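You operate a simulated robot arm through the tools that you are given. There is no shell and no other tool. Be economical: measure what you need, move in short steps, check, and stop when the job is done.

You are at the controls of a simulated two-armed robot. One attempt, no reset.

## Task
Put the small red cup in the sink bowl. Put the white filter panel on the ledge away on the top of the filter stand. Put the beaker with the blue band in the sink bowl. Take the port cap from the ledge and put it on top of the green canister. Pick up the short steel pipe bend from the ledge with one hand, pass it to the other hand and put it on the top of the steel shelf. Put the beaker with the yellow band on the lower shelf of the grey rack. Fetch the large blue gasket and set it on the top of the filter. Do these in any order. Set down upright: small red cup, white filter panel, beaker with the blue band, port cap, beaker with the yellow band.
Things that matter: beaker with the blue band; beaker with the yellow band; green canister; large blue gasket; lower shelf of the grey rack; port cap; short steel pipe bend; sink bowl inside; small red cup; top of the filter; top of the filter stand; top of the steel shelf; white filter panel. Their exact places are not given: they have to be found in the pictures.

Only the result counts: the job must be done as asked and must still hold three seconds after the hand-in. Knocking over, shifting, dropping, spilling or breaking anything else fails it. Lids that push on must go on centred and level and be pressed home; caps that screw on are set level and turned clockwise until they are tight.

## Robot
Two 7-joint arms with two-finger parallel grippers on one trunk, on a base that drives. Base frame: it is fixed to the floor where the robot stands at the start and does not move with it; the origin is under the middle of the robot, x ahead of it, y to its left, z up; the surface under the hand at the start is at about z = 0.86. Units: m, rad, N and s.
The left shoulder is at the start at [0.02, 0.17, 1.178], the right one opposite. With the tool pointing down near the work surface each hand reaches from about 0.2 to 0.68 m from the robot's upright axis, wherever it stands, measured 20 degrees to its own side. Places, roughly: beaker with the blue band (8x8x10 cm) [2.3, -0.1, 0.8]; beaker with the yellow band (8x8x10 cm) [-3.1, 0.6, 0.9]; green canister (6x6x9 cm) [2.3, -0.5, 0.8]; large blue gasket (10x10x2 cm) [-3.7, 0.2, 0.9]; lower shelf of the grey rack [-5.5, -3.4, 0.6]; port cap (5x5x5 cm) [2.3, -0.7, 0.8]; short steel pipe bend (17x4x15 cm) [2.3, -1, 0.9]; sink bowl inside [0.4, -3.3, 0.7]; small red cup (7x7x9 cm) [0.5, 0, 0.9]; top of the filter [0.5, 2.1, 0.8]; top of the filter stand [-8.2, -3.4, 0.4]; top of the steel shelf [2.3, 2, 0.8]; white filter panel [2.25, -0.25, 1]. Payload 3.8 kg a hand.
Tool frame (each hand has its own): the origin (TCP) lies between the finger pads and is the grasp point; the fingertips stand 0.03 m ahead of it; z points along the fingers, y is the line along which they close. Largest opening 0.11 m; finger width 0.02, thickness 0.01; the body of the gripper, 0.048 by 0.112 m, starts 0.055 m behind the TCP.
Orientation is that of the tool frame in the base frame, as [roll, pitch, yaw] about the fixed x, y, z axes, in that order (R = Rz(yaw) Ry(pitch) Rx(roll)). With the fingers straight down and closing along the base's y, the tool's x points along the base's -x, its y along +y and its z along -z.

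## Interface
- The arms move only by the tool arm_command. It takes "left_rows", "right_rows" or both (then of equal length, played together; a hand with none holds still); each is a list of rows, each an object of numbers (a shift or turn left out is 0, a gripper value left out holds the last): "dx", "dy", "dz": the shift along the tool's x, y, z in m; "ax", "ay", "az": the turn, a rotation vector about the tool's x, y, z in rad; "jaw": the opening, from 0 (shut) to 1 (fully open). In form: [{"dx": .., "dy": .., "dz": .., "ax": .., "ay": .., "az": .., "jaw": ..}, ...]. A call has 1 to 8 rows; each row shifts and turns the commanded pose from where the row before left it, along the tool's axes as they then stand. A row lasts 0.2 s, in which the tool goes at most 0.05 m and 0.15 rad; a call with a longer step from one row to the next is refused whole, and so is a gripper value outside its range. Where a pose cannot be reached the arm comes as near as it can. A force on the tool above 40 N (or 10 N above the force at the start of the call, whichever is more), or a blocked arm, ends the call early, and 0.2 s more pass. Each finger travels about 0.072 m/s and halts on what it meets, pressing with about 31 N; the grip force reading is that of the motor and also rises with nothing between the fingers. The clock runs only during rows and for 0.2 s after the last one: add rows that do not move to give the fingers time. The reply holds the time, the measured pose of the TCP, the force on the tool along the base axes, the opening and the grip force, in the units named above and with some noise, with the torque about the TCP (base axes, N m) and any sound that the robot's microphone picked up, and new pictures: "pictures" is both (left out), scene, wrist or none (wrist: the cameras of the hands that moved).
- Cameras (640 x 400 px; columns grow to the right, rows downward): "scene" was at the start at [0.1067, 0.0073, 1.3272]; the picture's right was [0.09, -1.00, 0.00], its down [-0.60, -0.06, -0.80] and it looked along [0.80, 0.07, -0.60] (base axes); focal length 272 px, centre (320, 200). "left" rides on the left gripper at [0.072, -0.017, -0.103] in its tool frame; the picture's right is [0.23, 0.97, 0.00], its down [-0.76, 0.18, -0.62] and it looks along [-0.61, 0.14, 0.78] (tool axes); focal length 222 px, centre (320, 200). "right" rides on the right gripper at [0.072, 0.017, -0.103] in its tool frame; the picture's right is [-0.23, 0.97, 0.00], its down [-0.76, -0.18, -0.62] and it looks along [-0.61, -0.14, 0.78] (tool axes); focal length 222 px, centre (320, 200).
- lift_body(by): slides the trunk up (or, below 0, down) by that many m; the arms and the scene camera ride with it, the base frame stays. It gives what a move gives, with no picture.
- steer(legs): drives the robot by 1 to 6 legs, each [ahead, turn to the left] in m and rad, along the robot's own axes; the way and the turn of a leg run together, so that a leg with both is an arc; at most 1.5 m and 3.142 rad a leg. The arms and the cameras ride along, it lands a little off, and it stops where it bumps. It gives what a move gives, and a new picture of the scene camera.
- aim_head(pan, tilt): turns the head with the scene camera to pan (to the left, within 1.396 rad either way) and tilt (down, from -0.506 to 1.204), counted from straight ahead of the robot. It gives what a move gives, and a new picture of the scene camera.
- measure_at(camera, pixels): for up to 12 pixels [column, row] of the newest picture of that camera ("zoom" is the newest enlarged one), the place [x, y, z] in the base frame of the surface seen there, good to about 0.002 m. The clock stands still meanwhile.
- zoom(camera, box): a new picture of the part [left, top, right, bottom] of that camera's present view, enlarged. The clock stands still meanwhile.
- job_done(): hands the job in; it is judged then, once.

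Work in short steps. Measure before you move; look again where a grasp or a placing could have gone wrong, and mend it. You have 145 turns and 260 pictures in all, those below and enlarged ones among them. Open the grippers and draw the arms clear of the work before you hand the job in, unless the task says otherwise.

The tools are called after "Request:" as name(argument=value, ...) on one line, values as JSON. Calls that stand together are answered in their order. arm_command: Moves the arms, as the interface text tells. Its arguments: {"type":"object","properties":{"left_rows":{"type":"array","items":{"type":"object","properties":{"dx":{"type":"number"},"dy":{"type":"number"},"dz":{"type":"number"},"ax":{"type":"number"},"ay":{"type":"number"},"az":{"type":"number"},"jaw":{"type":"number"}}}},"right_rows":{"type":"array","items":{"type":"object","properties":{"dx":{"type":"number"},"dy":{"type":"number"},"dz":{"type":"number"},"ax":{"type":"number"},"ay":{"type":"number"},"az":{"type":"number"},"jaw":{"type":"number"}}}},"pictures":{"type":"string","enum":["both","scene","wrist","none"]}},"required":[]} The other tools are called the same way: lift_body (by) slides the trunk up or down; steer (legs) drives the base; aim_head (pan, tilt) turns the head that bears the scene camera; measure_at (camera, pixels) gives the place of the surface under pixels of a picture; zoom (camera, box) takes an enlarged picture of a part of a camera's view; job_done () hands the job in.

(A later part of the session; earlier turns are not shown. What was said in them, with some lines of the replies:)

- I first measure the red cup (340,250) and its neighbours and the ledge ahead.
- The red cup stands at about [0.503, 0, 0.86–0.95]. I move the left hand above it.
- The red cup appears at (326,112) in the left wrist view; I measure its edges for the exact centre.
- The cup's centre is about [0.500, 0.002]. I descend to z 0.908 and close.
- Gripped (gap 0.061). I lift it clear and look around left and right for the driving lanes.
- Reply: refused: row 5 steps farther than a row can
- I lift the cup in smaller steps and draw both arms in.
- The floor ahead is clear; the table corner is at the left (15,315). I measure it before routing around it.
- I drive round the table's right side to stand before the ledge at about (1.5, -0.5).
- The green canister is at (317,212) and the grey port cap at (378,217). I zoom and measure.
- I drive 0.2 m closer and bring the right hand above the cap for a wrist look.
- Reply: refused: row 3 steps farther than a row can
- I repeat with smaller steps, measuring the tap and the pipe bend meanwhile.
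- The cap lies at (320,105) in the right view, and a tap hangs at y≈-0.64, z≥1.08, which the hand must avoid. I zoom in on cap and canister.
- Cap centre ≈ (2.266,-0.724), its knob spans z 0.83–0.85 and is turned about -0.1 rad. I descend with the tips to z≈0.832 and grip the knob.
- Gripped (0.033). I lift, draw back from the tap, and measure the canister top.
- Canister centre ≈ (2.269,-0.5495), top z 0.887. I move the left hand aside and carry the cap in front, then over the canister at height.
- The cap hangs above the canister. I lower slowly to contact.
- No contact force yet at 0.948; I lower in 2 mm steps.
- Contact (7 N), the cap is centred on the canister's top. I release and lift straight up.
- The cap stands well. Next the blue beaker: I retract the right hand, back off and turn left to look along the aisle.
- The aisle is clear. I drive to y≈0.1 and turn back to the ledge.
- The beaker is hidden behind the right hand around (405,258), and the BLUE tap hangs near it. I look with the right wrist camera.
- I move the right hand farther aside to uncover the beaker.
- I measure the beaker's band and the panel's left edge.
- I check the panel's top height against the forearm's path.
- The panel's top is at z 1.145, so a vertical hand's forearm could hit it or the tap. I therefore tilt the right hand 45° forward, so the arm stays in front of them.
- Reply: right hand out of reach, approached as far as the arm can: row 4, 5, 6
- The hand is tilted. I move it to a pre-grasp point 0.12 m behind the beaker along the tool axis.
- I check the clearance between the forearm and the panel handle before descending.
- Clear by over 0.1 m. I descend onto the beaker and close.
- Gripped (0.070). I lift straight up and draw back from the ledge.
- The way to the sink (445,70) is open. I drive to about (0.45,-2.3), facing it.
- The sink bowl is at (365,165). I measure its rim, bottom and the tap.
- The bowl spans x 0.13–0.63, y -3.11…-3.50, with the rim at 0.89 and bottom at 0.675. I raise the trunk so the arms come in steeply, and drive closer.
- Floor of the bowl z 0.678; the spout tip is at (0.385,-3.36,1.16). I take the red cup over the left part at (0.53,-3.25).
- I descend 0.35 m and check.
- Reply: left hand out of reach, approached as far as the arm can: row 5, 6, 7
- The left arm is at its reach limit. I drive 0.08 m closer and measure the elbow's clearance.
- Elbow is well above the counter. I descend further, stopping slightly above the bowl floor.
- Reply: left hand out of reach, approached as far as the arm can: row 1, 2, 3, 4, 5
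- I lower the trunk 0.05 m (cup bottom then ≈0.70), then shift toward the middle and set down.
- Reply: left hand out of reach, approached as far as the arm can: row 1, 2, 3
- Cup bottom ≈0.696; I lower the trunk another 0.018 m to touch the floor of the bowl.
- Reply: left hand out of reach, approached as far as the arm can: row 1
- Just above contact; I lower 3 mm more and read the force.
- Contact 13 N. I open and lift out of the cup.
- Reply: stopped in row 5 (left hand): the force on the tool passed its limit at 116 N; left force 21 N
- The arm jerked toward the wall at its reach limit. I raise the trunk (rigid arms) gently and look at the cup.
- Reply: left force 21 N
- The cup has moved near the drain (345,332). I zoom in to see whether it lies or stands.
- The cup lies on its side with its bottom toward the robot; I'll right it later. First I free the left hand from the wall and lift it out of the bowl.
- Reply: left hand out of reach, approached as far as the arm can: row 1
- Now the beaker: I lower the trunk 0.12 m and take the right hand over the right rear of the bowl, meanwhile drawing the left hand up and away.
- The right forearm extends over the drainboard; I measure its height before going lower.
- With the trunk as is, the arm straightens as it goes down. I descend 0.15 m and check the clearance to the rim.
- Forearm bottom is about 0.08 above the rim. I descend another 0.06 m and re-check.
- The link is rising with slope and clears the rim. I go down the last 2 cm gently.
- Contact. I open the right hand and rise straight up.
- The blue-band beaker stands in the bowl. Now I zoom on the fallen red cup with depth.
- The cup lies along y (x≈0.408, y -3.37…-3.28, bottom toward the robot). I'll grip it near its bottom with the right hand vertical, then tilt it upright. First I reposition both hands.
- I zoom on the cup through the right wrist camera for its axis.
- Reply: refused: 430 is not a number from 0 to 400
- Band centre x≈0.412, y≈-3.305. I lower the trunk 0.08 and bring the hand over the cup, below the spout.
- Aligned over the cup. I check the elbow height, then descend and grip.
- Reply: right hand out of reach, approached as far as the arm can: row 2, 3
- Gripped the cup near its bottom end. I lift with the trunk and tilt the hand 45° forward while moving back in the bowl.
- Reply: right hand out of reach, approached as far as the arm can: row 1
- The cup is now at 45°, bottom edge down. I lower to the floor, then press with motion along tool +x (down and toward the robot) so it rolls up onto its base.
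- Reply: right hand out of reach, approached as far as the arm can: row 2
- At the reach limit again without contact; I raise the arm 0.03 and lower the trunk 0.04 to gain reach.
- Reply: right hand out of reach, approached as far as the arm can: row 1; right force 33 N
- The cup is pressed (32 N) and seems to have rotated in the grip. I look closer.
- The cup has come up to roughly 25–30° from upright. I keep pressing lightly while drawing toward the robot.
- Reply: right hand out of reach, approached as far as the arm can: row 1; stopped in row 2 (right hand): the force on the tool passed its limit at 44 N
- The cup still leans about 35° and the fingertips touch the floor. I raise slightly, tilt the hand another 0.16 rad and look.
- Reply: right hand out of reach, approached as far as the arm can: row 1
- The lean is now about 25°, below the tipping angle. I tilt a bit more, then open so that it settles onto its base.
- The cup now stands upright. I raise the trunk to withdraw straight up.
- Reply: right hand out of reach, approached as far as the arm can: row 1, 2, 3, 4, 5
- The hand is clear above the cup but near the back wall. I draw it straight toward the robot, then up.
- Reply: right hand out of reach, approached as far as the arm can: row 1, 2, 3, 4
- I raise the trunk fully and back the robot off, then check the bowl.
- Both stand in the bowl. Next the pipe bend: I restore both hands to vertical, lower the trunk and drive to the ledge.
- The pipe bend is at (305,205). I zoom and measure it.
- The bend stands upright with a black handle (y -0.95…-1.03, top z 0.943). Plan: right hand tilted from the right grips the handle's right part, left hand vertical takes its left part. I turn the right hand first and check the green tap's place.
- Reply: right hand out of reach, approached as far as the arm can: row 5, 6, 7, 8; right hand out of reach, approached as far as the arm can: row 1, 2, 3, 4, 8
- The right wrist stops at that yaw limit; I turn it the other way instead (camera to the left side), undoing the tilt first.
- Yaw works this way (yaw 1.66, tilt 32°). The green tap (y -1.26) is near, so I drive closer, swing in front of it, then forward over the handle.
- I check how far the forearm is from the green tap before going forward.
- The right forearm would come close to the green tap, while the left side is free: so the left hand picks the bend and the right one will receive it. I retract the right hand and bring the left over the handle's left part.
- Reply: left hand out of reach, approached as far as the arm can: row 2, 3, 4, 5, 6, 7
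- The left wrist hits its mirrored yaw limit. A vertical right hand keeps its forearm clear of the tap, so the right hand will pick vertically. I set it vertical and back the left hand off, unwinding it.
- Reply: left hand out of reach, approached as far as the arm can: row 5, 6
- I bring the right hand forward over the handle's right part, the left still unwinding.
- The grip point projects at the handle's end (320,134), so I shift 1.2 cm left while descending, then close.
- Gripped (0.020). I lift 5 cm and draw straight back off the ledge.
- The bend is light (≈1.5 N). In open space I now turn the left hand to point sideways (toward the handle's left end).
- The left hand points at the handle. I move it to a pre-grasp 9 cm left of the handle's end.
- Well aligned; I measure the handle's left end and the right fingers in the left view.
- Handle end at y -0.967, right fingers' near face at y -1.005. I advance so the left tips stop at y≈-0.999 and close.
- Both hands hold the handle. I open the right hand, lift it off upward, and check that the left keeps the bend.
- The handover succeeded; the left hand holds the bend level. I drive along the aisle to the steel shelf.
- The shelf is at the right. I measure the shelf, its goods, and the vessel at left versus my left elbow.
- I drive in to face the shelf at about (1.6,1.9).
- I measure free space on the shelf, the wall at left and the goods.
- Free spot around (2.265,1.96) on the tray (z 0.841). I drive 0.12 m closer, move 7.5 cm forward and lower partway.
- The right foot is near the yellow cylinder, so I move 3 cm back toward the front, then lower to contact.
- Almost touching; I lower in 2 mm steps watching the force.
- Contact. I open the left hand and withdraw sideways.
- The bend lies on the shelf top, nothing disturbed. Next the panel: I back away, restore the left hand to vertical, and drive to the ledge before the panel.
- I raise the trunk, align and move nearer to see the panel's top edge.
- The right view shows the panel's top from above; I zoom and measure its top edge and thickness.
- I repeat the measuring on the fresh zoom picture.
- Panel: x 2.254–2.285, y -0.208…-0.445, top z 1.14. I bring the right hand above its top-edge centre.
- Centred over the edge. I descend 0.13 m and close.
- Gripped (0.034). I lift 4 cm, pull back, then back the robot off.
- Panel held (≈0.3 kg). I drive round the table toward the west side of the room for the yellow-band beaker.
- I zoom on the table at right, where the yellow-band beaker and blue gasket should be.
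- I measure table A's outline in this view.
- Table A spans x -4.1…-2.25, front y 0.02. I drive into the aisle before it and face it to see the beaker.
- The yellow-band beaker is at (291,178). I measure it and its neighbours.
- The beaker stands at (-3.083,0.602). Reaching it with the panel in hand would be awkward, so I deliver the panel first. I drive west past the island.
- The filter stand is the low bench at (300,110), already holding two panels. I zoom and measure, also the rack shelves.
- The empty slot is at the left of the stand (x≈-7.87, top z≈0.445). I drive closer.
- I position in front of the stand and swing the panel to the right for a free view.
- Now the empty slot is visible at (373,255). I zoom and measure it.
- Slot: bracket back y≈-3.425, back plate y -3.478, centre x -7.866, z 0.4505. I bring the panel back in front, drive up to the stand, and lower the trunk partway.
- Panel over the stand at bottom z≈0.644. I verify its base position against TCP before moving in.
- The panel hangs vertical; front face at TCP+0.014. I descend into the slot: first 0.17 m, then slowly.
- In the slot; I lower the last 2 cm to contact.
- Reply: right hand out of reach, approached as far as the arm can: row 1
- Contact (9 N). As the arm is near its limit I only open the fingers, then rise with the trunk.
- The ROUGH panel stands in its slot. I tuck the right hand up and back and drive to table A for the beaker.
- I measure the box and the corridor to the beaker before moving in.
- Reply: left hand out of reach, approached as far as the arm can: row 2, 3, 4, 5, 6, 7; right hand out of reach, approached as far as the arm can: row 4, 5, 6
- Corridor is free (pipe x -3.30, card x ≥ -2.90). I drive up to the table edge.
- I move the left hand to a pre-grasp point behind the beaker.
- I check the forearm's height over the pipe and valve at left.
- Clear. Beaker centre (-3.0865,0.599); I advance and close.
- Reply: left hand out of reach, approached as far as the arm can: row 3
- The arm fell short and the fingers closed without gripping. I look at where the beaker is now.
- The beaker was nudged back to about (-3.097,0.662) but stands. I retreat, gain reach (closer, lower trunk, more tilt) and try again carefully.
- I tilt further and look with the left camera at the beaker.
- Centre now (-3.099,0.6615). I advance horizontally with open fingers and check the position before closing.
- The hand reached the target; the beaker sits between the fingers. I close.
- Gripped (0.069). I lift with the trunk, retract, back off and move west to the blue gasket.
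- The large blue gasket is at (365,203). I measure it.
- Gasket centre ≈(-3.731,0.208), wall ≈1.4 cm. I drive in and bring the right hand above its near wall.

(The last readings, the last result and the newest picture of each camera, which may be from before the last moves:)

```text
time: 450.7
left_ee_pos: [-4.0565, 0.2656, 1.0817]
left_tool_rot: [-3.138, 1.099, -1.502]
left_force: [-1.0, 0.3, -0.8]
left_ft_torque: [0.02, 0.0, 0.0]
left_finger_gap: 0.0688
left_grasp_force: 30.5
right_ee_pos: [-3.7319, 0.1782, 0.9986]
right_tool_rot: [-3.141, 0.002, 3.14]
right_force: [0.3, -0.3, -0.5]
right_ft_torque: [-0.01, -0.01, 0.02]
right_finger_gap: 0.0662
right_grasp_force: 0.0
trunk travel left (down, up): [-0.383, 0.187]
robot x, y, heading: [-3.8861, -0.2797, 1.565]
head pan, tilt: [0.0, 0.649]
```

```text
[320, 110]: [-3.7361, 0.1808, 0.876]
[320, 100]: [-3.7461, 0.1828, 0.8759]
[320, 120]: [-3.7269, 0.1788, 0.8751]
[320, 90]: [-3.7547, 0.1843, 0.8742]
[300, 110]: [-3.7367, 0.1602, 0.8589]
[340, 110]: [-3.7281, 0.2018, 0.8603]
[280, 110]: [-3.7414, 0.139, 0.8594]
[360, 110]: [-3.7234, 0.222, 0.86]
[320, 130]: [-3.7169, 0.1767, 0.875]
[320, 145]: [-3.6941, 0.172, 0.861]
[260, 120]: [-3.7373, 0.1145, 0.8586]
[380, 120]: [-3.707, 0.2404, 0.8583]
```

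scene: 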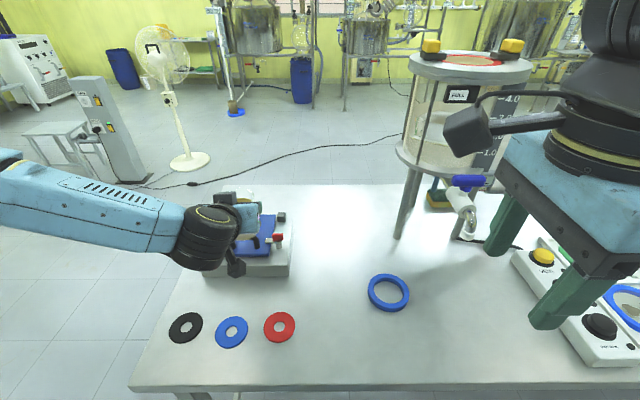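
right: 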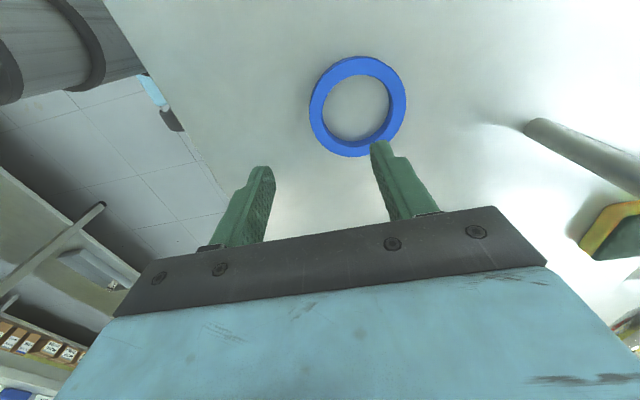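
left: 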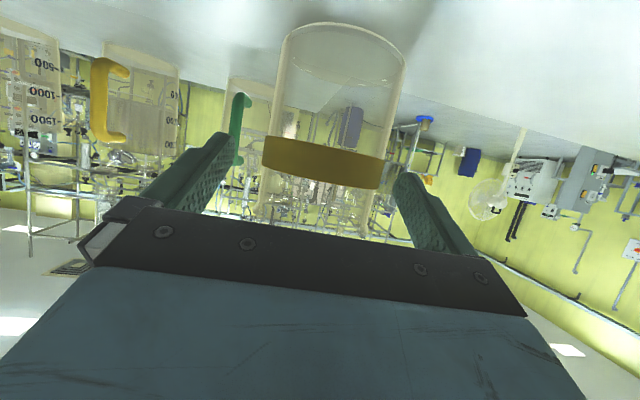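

Near wall at (-3.727,0.1795), right under the hand. I descend and close on it.

Request:
arm_command(right_rows=[{"dz": 0.035, "dx": -0.005, "dy": 0.001}, {"dz": 0.035}, {"dz": 0.035}, {}, {"jaw": 0.05}, {"jaw": 0.05}, {"jaw": 0.05}, {"jaw": 0.05}], pictures="wrist")

```text
time: 452.5
left_ee_pos: [-4.0572, 0.2651, 1.0824]
left_tool_rot: [-3.139, 1.101, -1.501]
left_force: [0.5, 0.7, -0.8]
left_ft_torque: [-0.01, 0.05, -0.01]
left_finger_gap: 0.0693
left_grasp_force: 31.0
right_ee_pos: [-3.7242, 0.1782, 0.8933]
right_tool_rot: [-3.141, 0.001, 3.139]
right_force: [-0.7, 0.1, -0.2]
right_ft_torque: [0.0, 0.0, -0.02]
right_finger_gap: 0.0126
right_grasp_force: 31.1
trunk travel left (down, up): [-0.383, 0.187]
robot x, y, heading: [-3.8857, -0.2727, 1.569]
head pan, tilt: [0.0, 0.649]
```

right: 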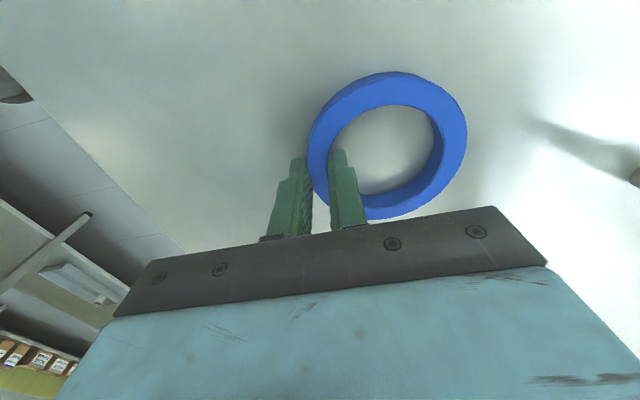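

Gripped. I lift the gasket and drive both goods to the grey rack.

Request:
arm_command(right_rows=[{"dz": -0.045}, {"dz": -0.045}, {"dz": -0.045}, {"dz": -0.045}, {"dz": -0.03, "dy": -0.03}, {"dy": -0.045}, {"dy": -0.045}], pictures="none")

Request:
steer(legs=[[-0.4, 0], [0, 1.571], [1.3, 0], [0, 1.28], [1.5, 0], [0, 0.292]])

```text
time: 454.1
left_ee_pos: [-4.0566, 0.2638, 1.0811]
left_tool_rot: [-3.14, 1.098, -1.501]
left_force: [0.2, 0.5, -0.4]
left_ft_torque: [0.0, 0.01, 0.03]
left_finger_gap: 0.0691
left_grasp_force: 31.0
right_ee_pos: [-3.7277, 0.0575, 1.1057]
right_tool_rot: [3.141, 0.001, 3.138]
right_force: [0.0, 0.5, -0.2]
right_ft_torque: [0.02, -0.02, 0.0]
right_finger_gap: 0.0121
right_grasp_force: 30.9
trunk travel left (down, up): [-0.383, 0.187]
robot x, y, heading: [-3.8848, -0.2757, 1.567]
head pan, tilt: [0.0, 0.649]
```

```text
time: 477.7
left_ee_pos: [-5.4321, -2.6122, 1.0817]
left_tool_rot: [-3.138, 1.1, 1.671]
left_force: [-0.2, 0.8, -1.2]
left_ft_torque: [-0.02, 0.0, 0.01]
left_finger_gap: 0.0691
left_grasp_force: 30.5
right_ee_pos: [-5.7681, -2.4144, 1.1062]
right_tool_rot: [3.141, 0.002, 0.028]
right_force: [-0.6, 0.6, -0.5]
right_ft_torque: [0.03, 0.02, 0.0]
right_finger_gap: 0.0096
right_grasp_force: 30.3
trunk travel left (down, up): [-0.383, 0.187]
robot x, y, heading: [-5.621, -2.0752, -1.543]
head pan, tilt: [0.0, 0.649]
```

scene: 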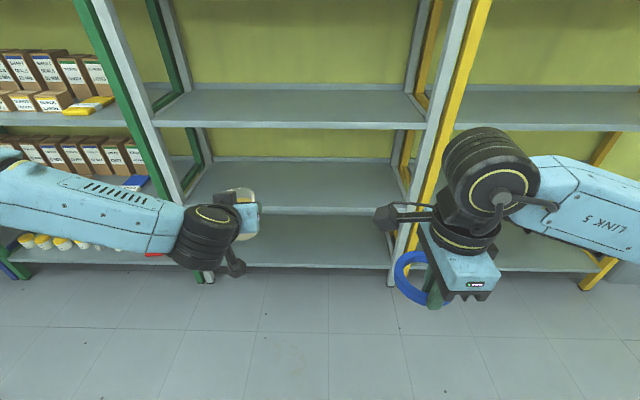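

I measure the grey rack's shelves and check the gasket in the right hand, whose gap has narrowed.

Request:
measure_at(camera="scene", pixels=[[300, 100], [290, 120], [300, 175], [320, 205], [320, 250], [320, 265], [180, 195], [200, 215], [400, 195], [160, 120], [420, 125], [300, 165]])

Request:
zoom(camera="right", box=[220, 40, 520, 240])

```text
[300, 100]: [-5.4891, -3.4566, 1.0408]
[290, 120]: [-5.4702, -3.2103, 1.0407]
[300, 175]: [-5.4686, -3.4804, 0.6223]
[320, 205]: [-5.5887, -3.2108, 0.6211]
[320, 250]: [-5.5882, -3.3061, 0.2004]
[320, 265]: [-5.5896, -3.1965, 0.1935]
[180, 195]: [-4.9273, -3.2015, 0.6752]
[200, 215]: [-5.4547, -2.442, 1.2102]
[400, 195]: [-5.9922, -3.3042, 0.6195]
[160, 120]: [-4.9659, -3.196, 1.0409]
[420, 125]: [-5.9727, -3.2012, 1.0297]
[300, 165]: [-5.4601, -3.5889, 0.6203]
```

```text
2.00 times, centred on (370, 140) of right
```

zoom: 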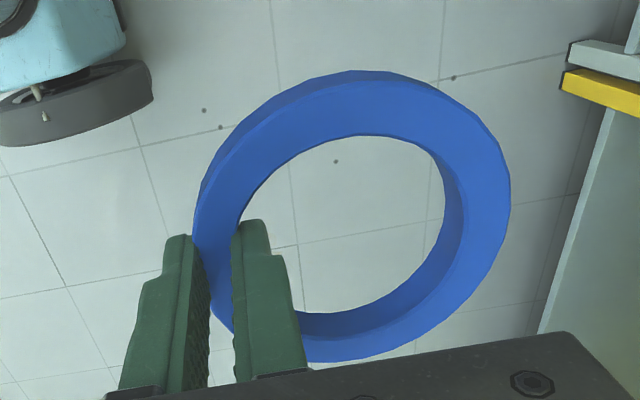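

The gasket is self-aligning in the grip but held. Lower shelf: z 0.6205, front y -3.20. I lower the trunk and drive up to the rack with the beaker.

Request:
lift_body(by=-0.35)

Request:
steer(legs=[[0.5, -0.028]])

```text
time: 481.1
left_ee_pos: [-5.433, -2.61, 0.7323]
left_tool_rot: [-3.138, 1.099, 1.672]
left_force: [-0.3, 0.3, -0.8]
left_ft_torque: [0.04, -0.01, -0.03]
left_finger_gap: 0.0689
left_grasp_force: 31.1
right_ee_pos: [-5.7694, -2.4149, 0.7548]
right_tool_rot: [-3.141, 0.003, 0.027]
right_force: [-0.3, -0.6, -0.1]
right_ft_torque: [0.0, -0.03, 0.0]
right_finger_gap: 0.0095
right_grasp_force: 30.9
trunk travel left (down, up): [-0.033, 0.537]
robot x, y, heading: [-5.6198, -2.0751, -1.54]
head pan, tilt: [0.0, 0.649]
```

```text
time: 484.0
left_ee_pos: [-5.4307, -3.1126, 0.7323]
left_tool_rot: [-3.139, 1.1, 1.656]
left_force: [0.1, -0.3, -0.9]
left_ft_torque: [0.0, 0.01, -0.02]
left_finger_gap: 0.0692
left_grasp_force: 31.4
right_ee_pos: [-5.7631, -2.9102, 0.7555]
right_tool_rot: [-3.141, 0.002, 0.013]
right_force: [-0.1, -0.6, -0.5]
right_ft_torque: [-0.01, -0.01, -0.01]
right_finger_gap: 0.0091
right_grasp_force: 30.5
trunk travel left (down, up): [-0.033, 0.537]
robot x, y, heading: [-5.6079, -2.5719, -1.557]
head pan, tilt: [0.0, 0.649]
```

scene: 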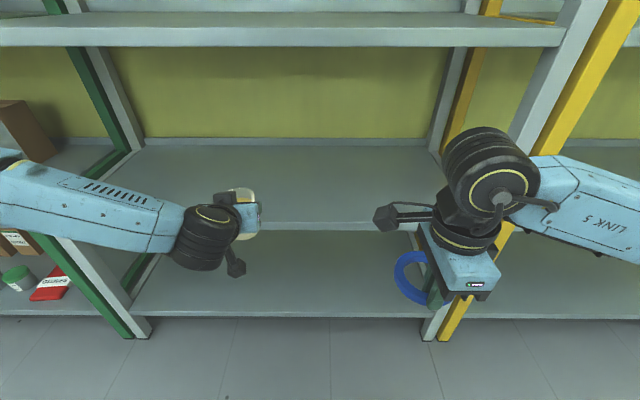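

The beaker is in front of the bay. I move it 0.2 m in over the shelf, then lower close to contact.

Request:
arm_command(left_rows=[{"dz": 0.0356, "dx": -0.0181}, {"dz": 0.0356, "dx": -0.0181}, {"dz": 0.0356, "dx": -0.0181}, {"dz": 0.0356, "dx": -0.0181}, {"dz": 0.0356, "dx": -0.0181}, {"dz": 0.0082, "dx": 0.016}, {"dz": 0.0082, "dx": 0.016}], pictures="both")

```text
time: 485.6
left_ee_pos: [-5.4164, -3.3101, 0.6962]
left_tool_rot: [-3.138, 1.098, 1.655]
left_force: [-0.1, -0.1, -0.1]
left_ft_torque: [0.02, -0.02, 0.01]
left_finger_gap: 0.0691
left_grasp_force: 31.0
right_ee_pos: [-5.7632, -2.9113, 0.7551]
right_tool_rot: [-3.14, 0.002, 0.013]
right_force: [-0.2, -0.2, -1.0]
right_ft_torque: [0.03, -0.04, -0.03]
right_finger_gap: 0.0091
right_grasp_force: 30.9
trunk travel left (down, up): [-0.033, 0.537]
robot x, y, heading: [-5.6041, -2.5735, -1.556]
head pan, tilt: [0.0, 0.649]
```

scene: 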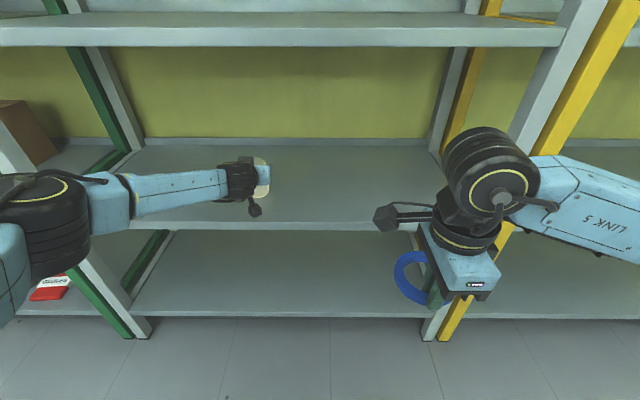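
left: 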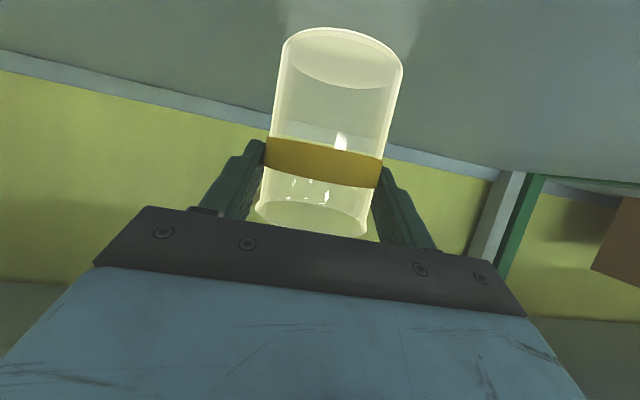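

Nearly down; I lower 3 mm and read the force.

Request:
arm_command(left_rows=[{"dz": 0.0009, "dx": 0.0018}, {"dz": 0.0007, "dx": 0.0013}, {}], pictures="none")

```text
time: 486.4
left_ee_pos: [-5.4134, -3.3115, 0.6934]
left_tool_rot: [-3.139, 1.102, 1.656]
left_force: [-1.0, -0.3, 1.6]
left_ft_torque: [-0.1, -0.05, -0.02]
left_finger_gap: 0.0692
left_grasp_force: 30.8
right_ee_pos: [-5.7626, -2.9105, 0.7545]
right_tool_rot: [-3.14, 0.002, 0.013]
right_force: [-0.4, -0.1, 0.0]
right_ft_torque: [0.02, -0.02, -0.02]
right_finger_gap: 0.0089
right_grasp_force: 30.5
trunk travel left (down, up): [-0.033, 0.537]
robot x, y, heading: [-5.6043, -2.5767, -1.556]
head pan, tilt: [0.0, 0.649]
```

Touching. I open and withdraw horizontally toward the robot.

Request:
arm_command(left_rows=[{"dz": 0.0005, "dx": 0.001}, {"jaw": 0.9}, {"jaw": 0.9}, {"dz": -0.0178, "dx": 0.009}, {"dz": -0.0356, "dx": 0.0181}, {"dz": -0.0356, "dx": 0.0181}, {"dz": -0.0356, "dx": 0.0181}, {"dz": -0.0356, "dx": 0.0181}], pictures="both")

Request:
zoom(camera="right", box=[220, 40, 520, 240])

```text
time: 488.2
left_ee_pos: [-5.4304, -3.1308, 0.6901]
left_tool_rot: [3.14, 1.099, 1.655]
left_force: [-0.1, -0.6, -0.3]
left_ft_torque: [0.0, -0.03, -0.02]
left_finger_gap: 0.099
left_grasp_force: 0.1
right_ee_pos: [-5.7628, -2.91, 0.7555]
right_tool_rot: [3.141, 0.002, 0.013]
right_force: [-0.8, 0.1, -0.8]
right_ft_torque: [0.01, 0.02, -0.01]
right_finger_gap: 0.0091
right_grasp_force: 31.4
trunk travel left (down, up): [-0.033, 0.537]
robot x, y, heading: [-5.6056, -2.5703, -1.557]
head pan, tilt: [0.0, 0.649]
```

scene: 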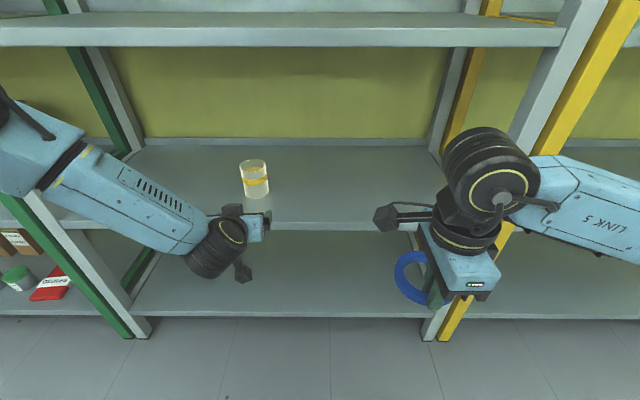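
left: 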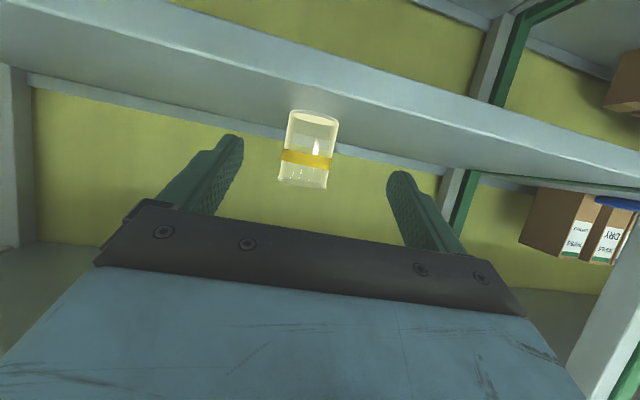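

```text
2.00 times, centred on (370, 140) of right
```

zoom: 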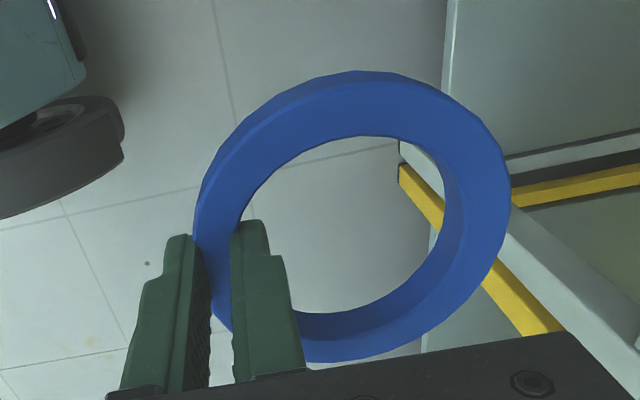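

The yellow-band beaker stands on the lower shelf. Now the gasket goes to the filter: I raise the trunk and start back east.

Request:
steer(legs=[[-0.5, 0]])

Request:
lift_body(by=0.4)

Request:
steer(legs=[[0, 2.637], [1.497, 0], [0, -1.08], [1.5, 0], [1.5, 0]])

```text
time: 491.2
left_ee_pos: [-5.4377, -2.6236, 0.6897]
left_tool_rot: [3.141, 1.096, 1.649]
left_force: [-0.7, 0.2, 0.4]
left_ft_torque: [0.03, -0.01, 0.02]
left_finger_gap: 0.0987
left_grasp_force: 0.1
right_ee_pos: [-5.7715, -2.3997, 0.7558]
right_tool_rot: [-3.14, 0.001, 0.008]
right_force: [0.6, 0.6, -0.4]
right_ft_torque: [0.01, -0.03, 0.02]
right_finger_gap: 0.0089
right_grasp_force: 30.9
trunk travel left (down, up): [-0.033, 0.537]
robot x, y, heading: [-5.6113, -2.0624, -1.565]
head pan, tilt: [0.0, 0.649]
```

scene: 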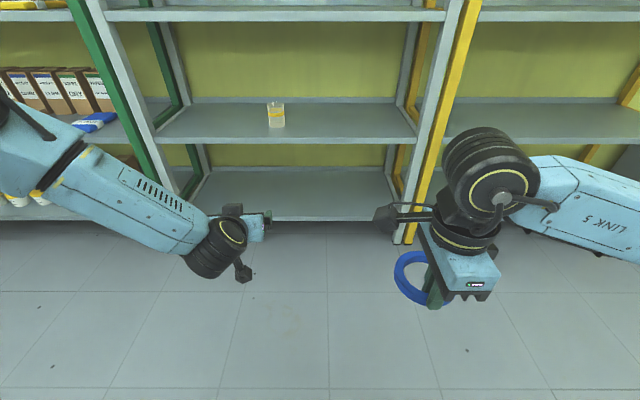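

```text
time: 495.1
left_ee_pos: [-5.4381, -2.6231, 1.0892]
left_tool_rot: [-3.141, 1.095, 1.65]
left_force: [0.2, 0.0, -0.2]
left_ft_torque: [0.01, 0.05, 0.03]
left_finger_gap: 0.0992
left_grasp_force: 0.0
right_ee_pos: [-5.7706, -2.4005, 1.1548]
right_tool_rot: [-3.141, 0.002, 0.007]
right_force: [0.7, 0.3, -0.7]
right_ft_torque: [0.01, 0.01, 0.01]
right_finger_gap: 0.009
right_grasp_force: 31.1
trunk travel left (down, up): [-0.433, 0.137]
robot x, y, heading: [-5.6131, -2.0634, -1.564]
head pan, tilt: [0.0, 0.649]
```

```text
time: 525.5
left_ee_pos: [-1.449, -0.3275, 1.0883]
left_tool_rot: [-3.141, 1.097, -3.021]
left_force: [0.7, 0.4, -0.1]
left_ft_torque: [-0.01, 0.0, 0.02]
left_finger_gap: 0.0989
left_grasp_force: 0.1
right_ee_pos: [-1.6581, -0.6694, 1.1552]
right_tool_rot: [3.139, 0.0, 1.622]
right_force: [0.6, -0.9, -0.5]
right_ft_torque: [-0.02, -0.02, 0.01]
right_finger_gap: 0.0087
right_grasp_force: 30.8
trunk travel left (down, up): [-0.433, 0.137]
robot x, y, heading: [-2.0014, -0.5288, 0.053]
head pan, tilt: [0.0, 0.649]
```

scene: 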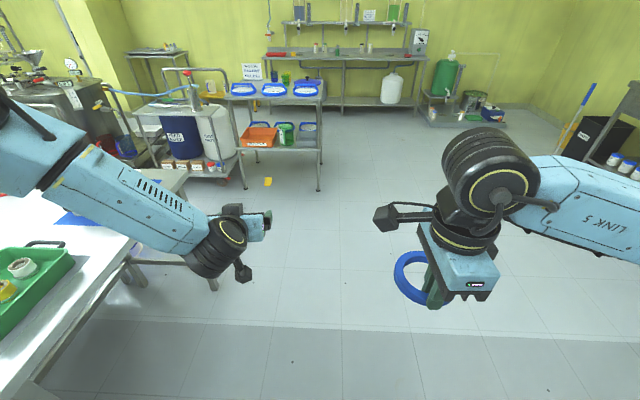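

I continue round the table's south side.

Request:
steer(legs=[[0, -0.527], [1.5, 0], [0.3, 0], [0, 0.474], [1.5, 0], [0.3, 0]])

```text
time: 546.1
left_ee_pos: [1.9671, -1.0619, 1.0886]
left_tool_rot: [3.141, 1.095, -3.019]
left_force: [-0.5, 0.3, -0.9]
left_ft_torque: [0.01, -0.02, 0.01]
left_finger_gap: 0.0991
left_grasp_force: 0.1
right_ee_pos: [1.7581, -1.4042, 1.1549]
right_tool_rot: [3.141, 0.001, 1.621]
right_force: [0.2, -0.3, -0.5]
right_ft_torque: [0.02, 0.0, -0.01]
right_finger_gap: 0.0089
right_grasp_force: 30.8
trunk travel left (down, up): [-0.433, 0.137]
robot x, y, heading: [1.4122, -1.2643, 0.05]
head pan, tilt: [0.0, 0.649]
```

scene: 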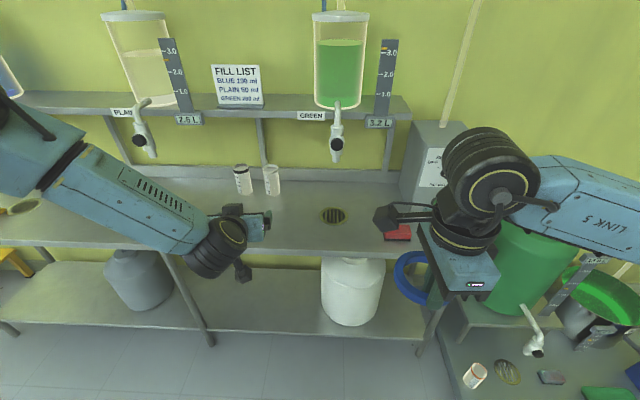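

I turn north, drive the aisle to y≈2.05 and face the filter.

Request:
steer(legs=[[0, 1.521], [1.5, 0], [1.5, 0], [0.3, 0], [0, 1.571]])

Request:
zoom(camera="scene", box=[120, 60, 520, 310])

```text
time: 569.7
left_ee_pos: [0.9822, 1.904, 1.0898]
left_tool_rot: [3.141, 1.097, -0.006]
left_force: [-0.3, -0.5, 0.0]
left_ft_torque: [-0.01, -0.04, 0.01]
left_finger_gap: 0.0991
left_grasp_force: 0.0
right_ee_pos: [1.2309, 2.2189, 1.1558]
right_tool_rot: [-3.141, 0.002, -1.647]
right_force: [0.8, 0.5, -0.5]
right_ft_torque: [0.0, 0.01, 0.01]
right_finger_gap: 0.0089
right_grasp_force: 31.2
trunk travel left (down, up): [-0.433, 0.137]
robot x, y, heading: [1.5534, 2.0332, 3.066]
head pan, tilt: [0.0, 0.649]
```

scene: 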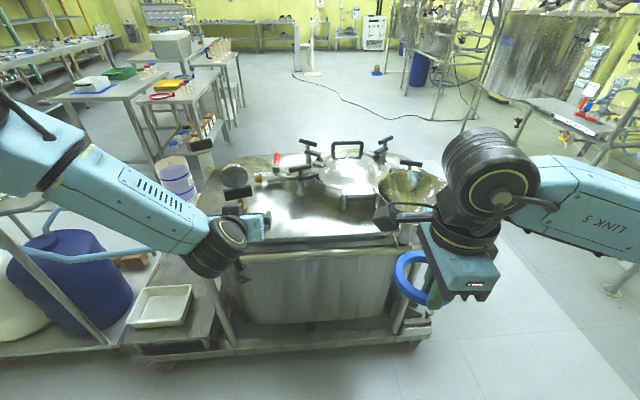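

```text
1.60 times, centred on (320, 185) of scene
5 turns are left
```

zoom: 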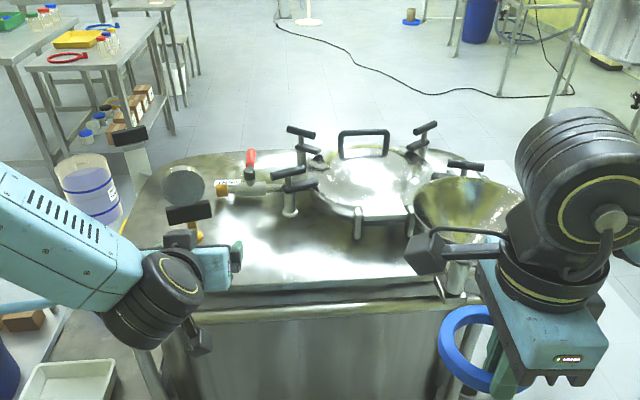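

Few turns remain. I measure the filter's flat front area, tuck the left arm back and drive closer.

Request:
measure_at(camera="scene", pixels=[[310, 215], [300, 225], [330, 225], [350, 225], [370, 230], [320, 235], [390, 240], [290, 200], [365, 205], [410, 195], [395, 215], [345, 210]])

Request:
arm_command(left_rows=[{"dz": -0.0356, "dx": 0.0181}, {"dz": -0.0356, "dx": 0.0181}, {"dz": -0.0356, "dx": 0.0181}, {"dz": -0.0356, "dx": 0.0181}, {"dx": -0.04}, {"dx": -0.04}], pictures="none")

Request:
steer(legs=[[0.25, 0.075]])

Request:
zoom(camera="right", box=[0, 0, 640, 400])

Request:
measure_at(camera="zoom", pixels=[[320, 100], [360, 80], [400, 120], [440, 150], [300, 60], [450, 90], [500, 150], [240, 130]])

```text
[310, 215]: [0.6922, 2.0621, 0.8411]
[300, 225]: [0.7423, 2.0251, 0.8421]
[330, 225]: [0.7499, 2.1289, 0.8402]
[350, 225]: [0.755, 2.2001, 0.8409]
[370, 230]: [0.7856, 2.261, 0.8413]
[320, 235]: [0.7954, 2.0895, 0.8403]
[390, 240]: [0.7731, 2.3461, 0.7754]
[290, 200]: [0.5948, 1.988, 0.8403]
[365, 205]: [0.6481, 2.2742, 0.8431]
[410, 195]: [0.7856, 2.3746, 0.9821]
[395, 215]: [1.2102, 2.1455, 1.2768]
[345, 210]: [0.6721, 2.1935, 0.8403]
```

```text
time: 571.1
left_ee_pos: [1.1042, 1.9096, 1.1654]
left_tool_rot: [3.14, 1.096, -0.005]
left_force: [0.9, 1.3, -0.1]
left_ft_torque: [-0.02, 0.0, 0.0]
left_finger_gap: 0.0991
left_grasp_force: 0.0
left hand out of reach, approached as far as the arm can: row 2
right_ee_pos: [1.232, 2.2191, 1.1544]
right_tool_rot: [-3.141, 0.002, -1.647]
right_force: [0.2, 0.6, -0.4]
right_ft_torque: [0.02, 0.02, 0.0]
right_finger_gap: 0.0092
right_grasp_force: 30.7
trunk travel left (down, up): [-0.433, 0.137]
robot x, y, heading: [1.5536, 2.0287, 3.063]
head pan, tilt: [0.0, 0.649]
```

```text
time: 572.9
left_ee_pos: [0.8641, 1.8872, 1.1654]
left_tool_rot: [3.14, 1.097, 0.067]
left_force: [0.4, -0.2, 0.0]
left_ft_torque: [-0.01, -0.02, 0.04]
left_finger_gap: 0.0991
left_grasp_force: 0.1
right_ee_pos: [0.9708, 2.2032, 1.1552]
right_tool_rot: [-3.141, 0.002, -1.573]
right_force: [-0.3, 0.5, -0.5]
right_ft_torque: [-0.04, -0.05, 0.04]
right_finger_gap: 0.009
right_grasp_force: 31.0
trunk travel left (down, up): [-0.433, 0.137]
robot x, y, heading: [1.3072, 2.043, 3.14]
head pan, tilt: [0.0, 0.649]
```

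scene: 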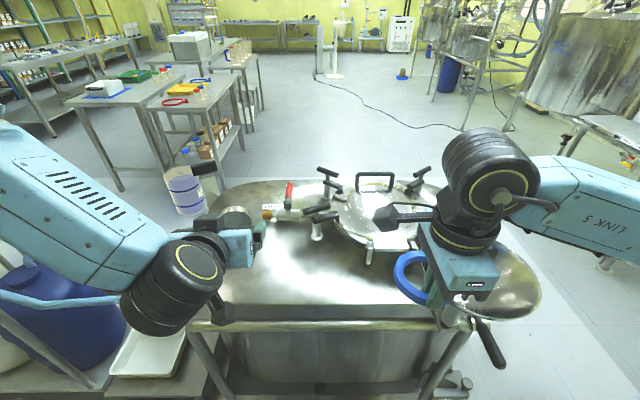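

```text
1.00 times, centred on (320, 200) of right (not enlarged: the box is as wide or as high as the picture)
```

zoom: 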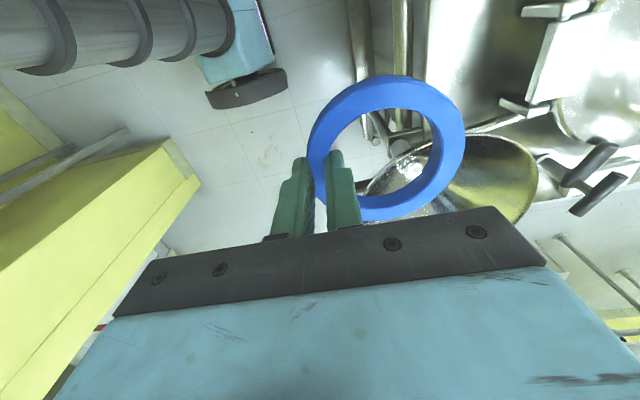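

```text
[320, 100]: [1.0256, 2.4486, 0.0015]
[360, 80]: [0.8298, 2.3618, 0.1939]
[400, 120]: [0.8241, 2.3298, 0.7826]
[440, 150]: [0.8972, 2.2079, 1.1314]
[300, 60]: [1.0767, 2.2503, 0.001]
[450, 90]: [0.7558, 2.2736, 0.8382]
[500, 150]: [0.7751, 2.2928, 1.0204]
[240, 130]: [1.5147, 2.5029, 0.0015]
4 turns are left
```

Filter top z 0.841, free area around (0.72,2.09). I carry the gasket over it, lower the trunk and descend to just above.

Request:
arm_command(right_rows=[{"dy": 0.035, "dx": 0.0172}, {"dy": 0.035, "dx": 0.0172}, {"dy": 0.035, "dx": 0.0172}, {"dy": 0.035, "dx": 0.0172}, {"dy": 0.035, "dx": 0.0172}, {"dy": 0.035, "dx": 0.0172}], left_rows=[{"dy": 0.045}, {"dy": 0.045}, {"dy": 0.045}, {}, {}, {}], pictures="none")

Request:
lift_body(by=-0.12)

Request:
arm_command(right_rows=[{"dz": 0.0325}, {"dz": 0.0325}, {"dz": 0.0325}, {"dz": 0.0325}], pictures="both")

Request:
zoom(camera="scene", box=[200, 180, 460, 345])

Request:
measure_at(camera="right", pixels=[[440, 150], [388, 90], [388, 150], [320, 130], [455, 150], [400, 205], [380, 60], [470, 200]])

```text
time: 574.3
left_ee_pos: [0.8662, 1.7699, 1.2019]
left_tool_rot: [3.14, 1.09, 0.071]
left_force: [0.1, -0.7, 0.0]
left_ft_torque: [-0.01, 0.02, 0.02]
left_finger_gap: 0.099
left_grasp_force: 0.0
left hand out of reach, approached as far as the arm can: row 2, 3
right_ee_pos: [0.7582, 2.101, 1.1545]
right_tool_rot: [-3.14, 0.001, -1.57]
right_force: [-0.1, -0.4, -0.5]
right_ft_torque: [0.02, -0.05, 0.0]
right_finger_gap: 0.0092
right_grasp_force: 31.3
trunk travel left (down, up): [-0.433, 0.137]
robot x, y, heading: [1.3035, 2.0424, 3.139]
head pan, tilt: [0.0, 0.649]
```

```text
time: 575.8
left_ee_pos: [0.866, 1.7702, 1.0811]
left_tool_rot: [3.138, 1.088, 0.068]
left_force: [-0.2, -0.2, 0.2]
left_ft_torque: [0.0, 0.01, -0.01]
left_finger_gap: 0.099
left_grasp_force: 0.0
right_ee_pos: [0.7592, 2.1021, 1.0339]
right_tool_rot: [3.141, 0.003, -1.573]
right_force: [-0.2, -0.6, -0.1]
right_ft_torque: [-0.03, -0.04, 0.01]
right_finger_gap: 0.0092
right_grasp_force: 30.9
trunk travel left (down, up): [-0.313, 0.257]
robot x, y, heading: [1.3064, 2.0418, 3.143]
head pan, tilt: [0.0, 0.649]
```

```text
time: 576.8
left_ee_pos: [0.8668, 1.7713, 1.0815]
left_tool_rot: [3.138, 1.09, 0.07]
left_force: [-0.2, -0.1, -0.7]
left_ft_torque: [0.01, 0.0, 0.01]
left_finger_gap: 0.099
left_grasp_force: 0.1
right_ee_pos: [0.7609, 2.0996, 0.9022]
right_tool_rot: [-3.141, 0.002, -1.571]
right_force: [0.3, 0.3, 0.3]
right_ft_torque: [0.02, 0.05, 0.02]
right_finger_gap: 0.0091
right_grasp_force: 31.3
trunk travel left (down, up): [-0.313, 0.257]
robot x, y, heading: [1.3061, 2.0417, 3.142]
head pan, tilt: [0.0, 0.649]
```

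scene: 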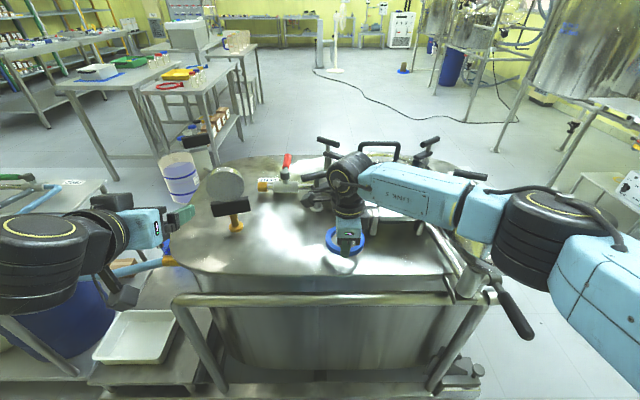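
right: 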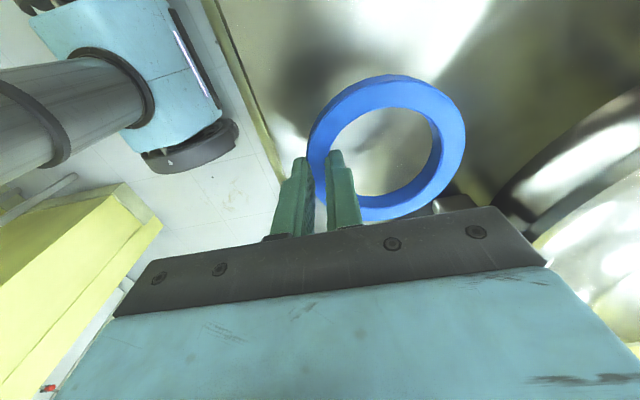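

```text
2.42 times, centred on (330, 262) of scene
```

zoom: 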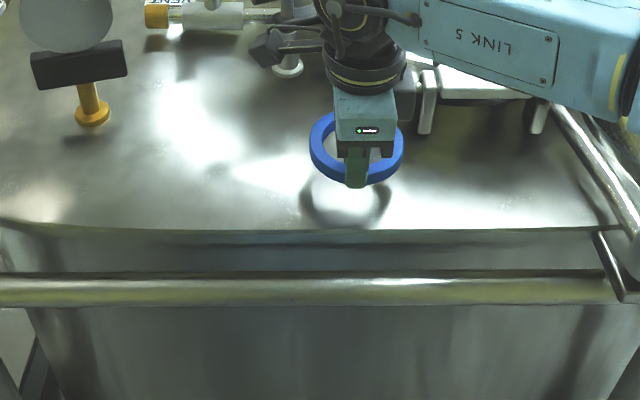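

```text
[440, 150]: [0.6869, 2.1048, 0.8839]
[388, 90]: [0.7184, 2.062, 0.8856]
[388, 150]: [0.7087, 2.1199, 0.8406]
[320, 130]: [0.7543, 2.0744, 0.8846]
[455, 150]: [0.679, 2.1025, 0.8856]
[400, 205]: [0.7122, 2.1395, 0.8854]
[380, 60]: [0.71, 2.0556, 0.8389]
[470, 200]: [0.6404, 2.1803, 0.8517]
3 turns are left
```

The gasket is level, its bottom 3 cm above the top. I lower it, open, rise with the trunk and back away.

Request:
arm_command(right_rows=[{"dz": 0.01}, {"dz": 0.01}, {"dz": 0.004}, {"dz": 0.003}, {}, {"jaw": 0.3}, {"jaw": 0.3}, {"jaw": 0.3}], pictures="none")

Request:
lift_body(by=0.2)

Request:
steer(legs=[[-0.3, 0]])

Request:
zoom(camera="scene", box=[200, 140, 460, 305])

```text
time: 578.6
left_ee_pos: [0.8664, 1.7714, 1.083]
left_tool_rot: [3.138, 1.091, 0.067]
left_force: [0.0, 0.7, 0.1]
left_ft_torque: [-0.01, -0.03, 0.02]
left_finger_gap: 0.099
left_grasp_force: 0.1
right_ee_pos: [0.76, 2.1021, 0.8766]
right_tool_rot: [-3.141, 0.003, -1.573]
right_force: [0.0, 0.4, -0.2]
right_ft_torque: [0.0, 0.01, -0.02]
right_finger_gap: 0.0329
right_grasp_force: 0.1
trunk travel left (down, up): [-0.313, 0.257]
robot x, y, heading: [1.3069, 2.0404, 3.144]
head pan, tilt: [0.0, 0.649]
```

```text
time: 580.8
left_ee_pos: [0.867, 1.7708, 1.2825]
left_tool_rot: [3.137, 1.089, 0.068]
left_force: [-0.1, -0.1, 0.6]
left_ft_torque: [0.04, -0.01, -0.01]
left_finger_gap: 0.099
left_grasp_force: 0.0
right_ee_pos: [0.7593, 2.1019, 1.0763]
right_tool_rot: [-3.139, 0.002, -1.572]
right_force: [0.5, 0.5, 0.2]
right_ft_torque: [0.0, 0.02, -0.01]
right_finger_gap: 0.0329
right_grasp_force: 0.1
trunk travel left (down, up): [-0.513, 0.057]
robot x, y, heading: [1.3066, 2.0472, 3.14]
head pan, tilt: [0.0, 0.649]
```

```text
time: 582.9
left_ee_pos: [1.1669, 1.7726, 1.2825]
left_tool_rot: [3.138, 1.091, 0.064]
left_force: [-0.4, 0.4, 0.3]
left_ft_torque: [0.01, -0.01, 0.02]
left_finger_gap: 0.0989
left_grasp_force: 0.1
right_ee_pos: [1.0614, 2.104, 1.0766]
right_tool_rot: [-3.141, 0.002, -1.576]
right_force: [0.1, 0.2, -0.1]
right_ft_torque: [0.0, 0.01, 0.0]
right_finger_gap: 0.033
right_grasp_force: 0.1
trunk travel left (down, up): [-0.513, 0.057]
robot x, y, heading: [1.6066, 2.0443, 3.138]
head pan, tilt: [0.0, 0.649]
```

scene: 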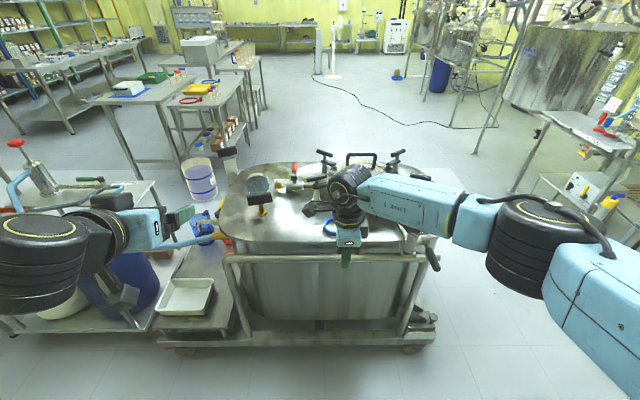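

```text
2.42 times, centred on (330, 222) of scene
2 turns are left
```

zoom: 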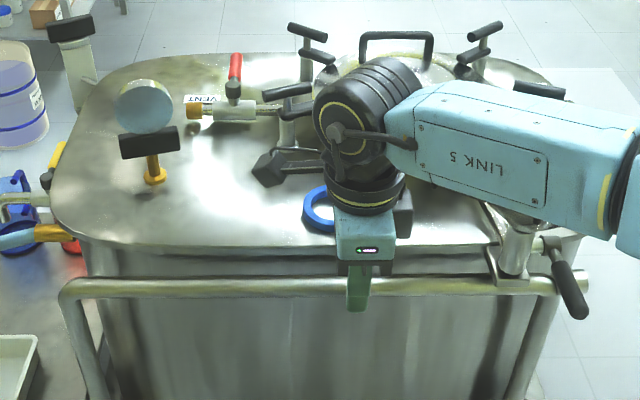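

The gasket lies flat on the filter top, and both hands are open and clear of the work. I hand the job in.

Request:
job_done()

```text
The job is handed in.
```

All seven items are in the places you asked for and the job is handed in, but two did not go cleanly:

- **Red cup:** it tipped over in the sink bowl when I released it. I stood it upright again there.
- **Pipe bend:** I passed it from the right hand to the left in the air. After release it fell backward, and it now lies on its back on the steel shelf.
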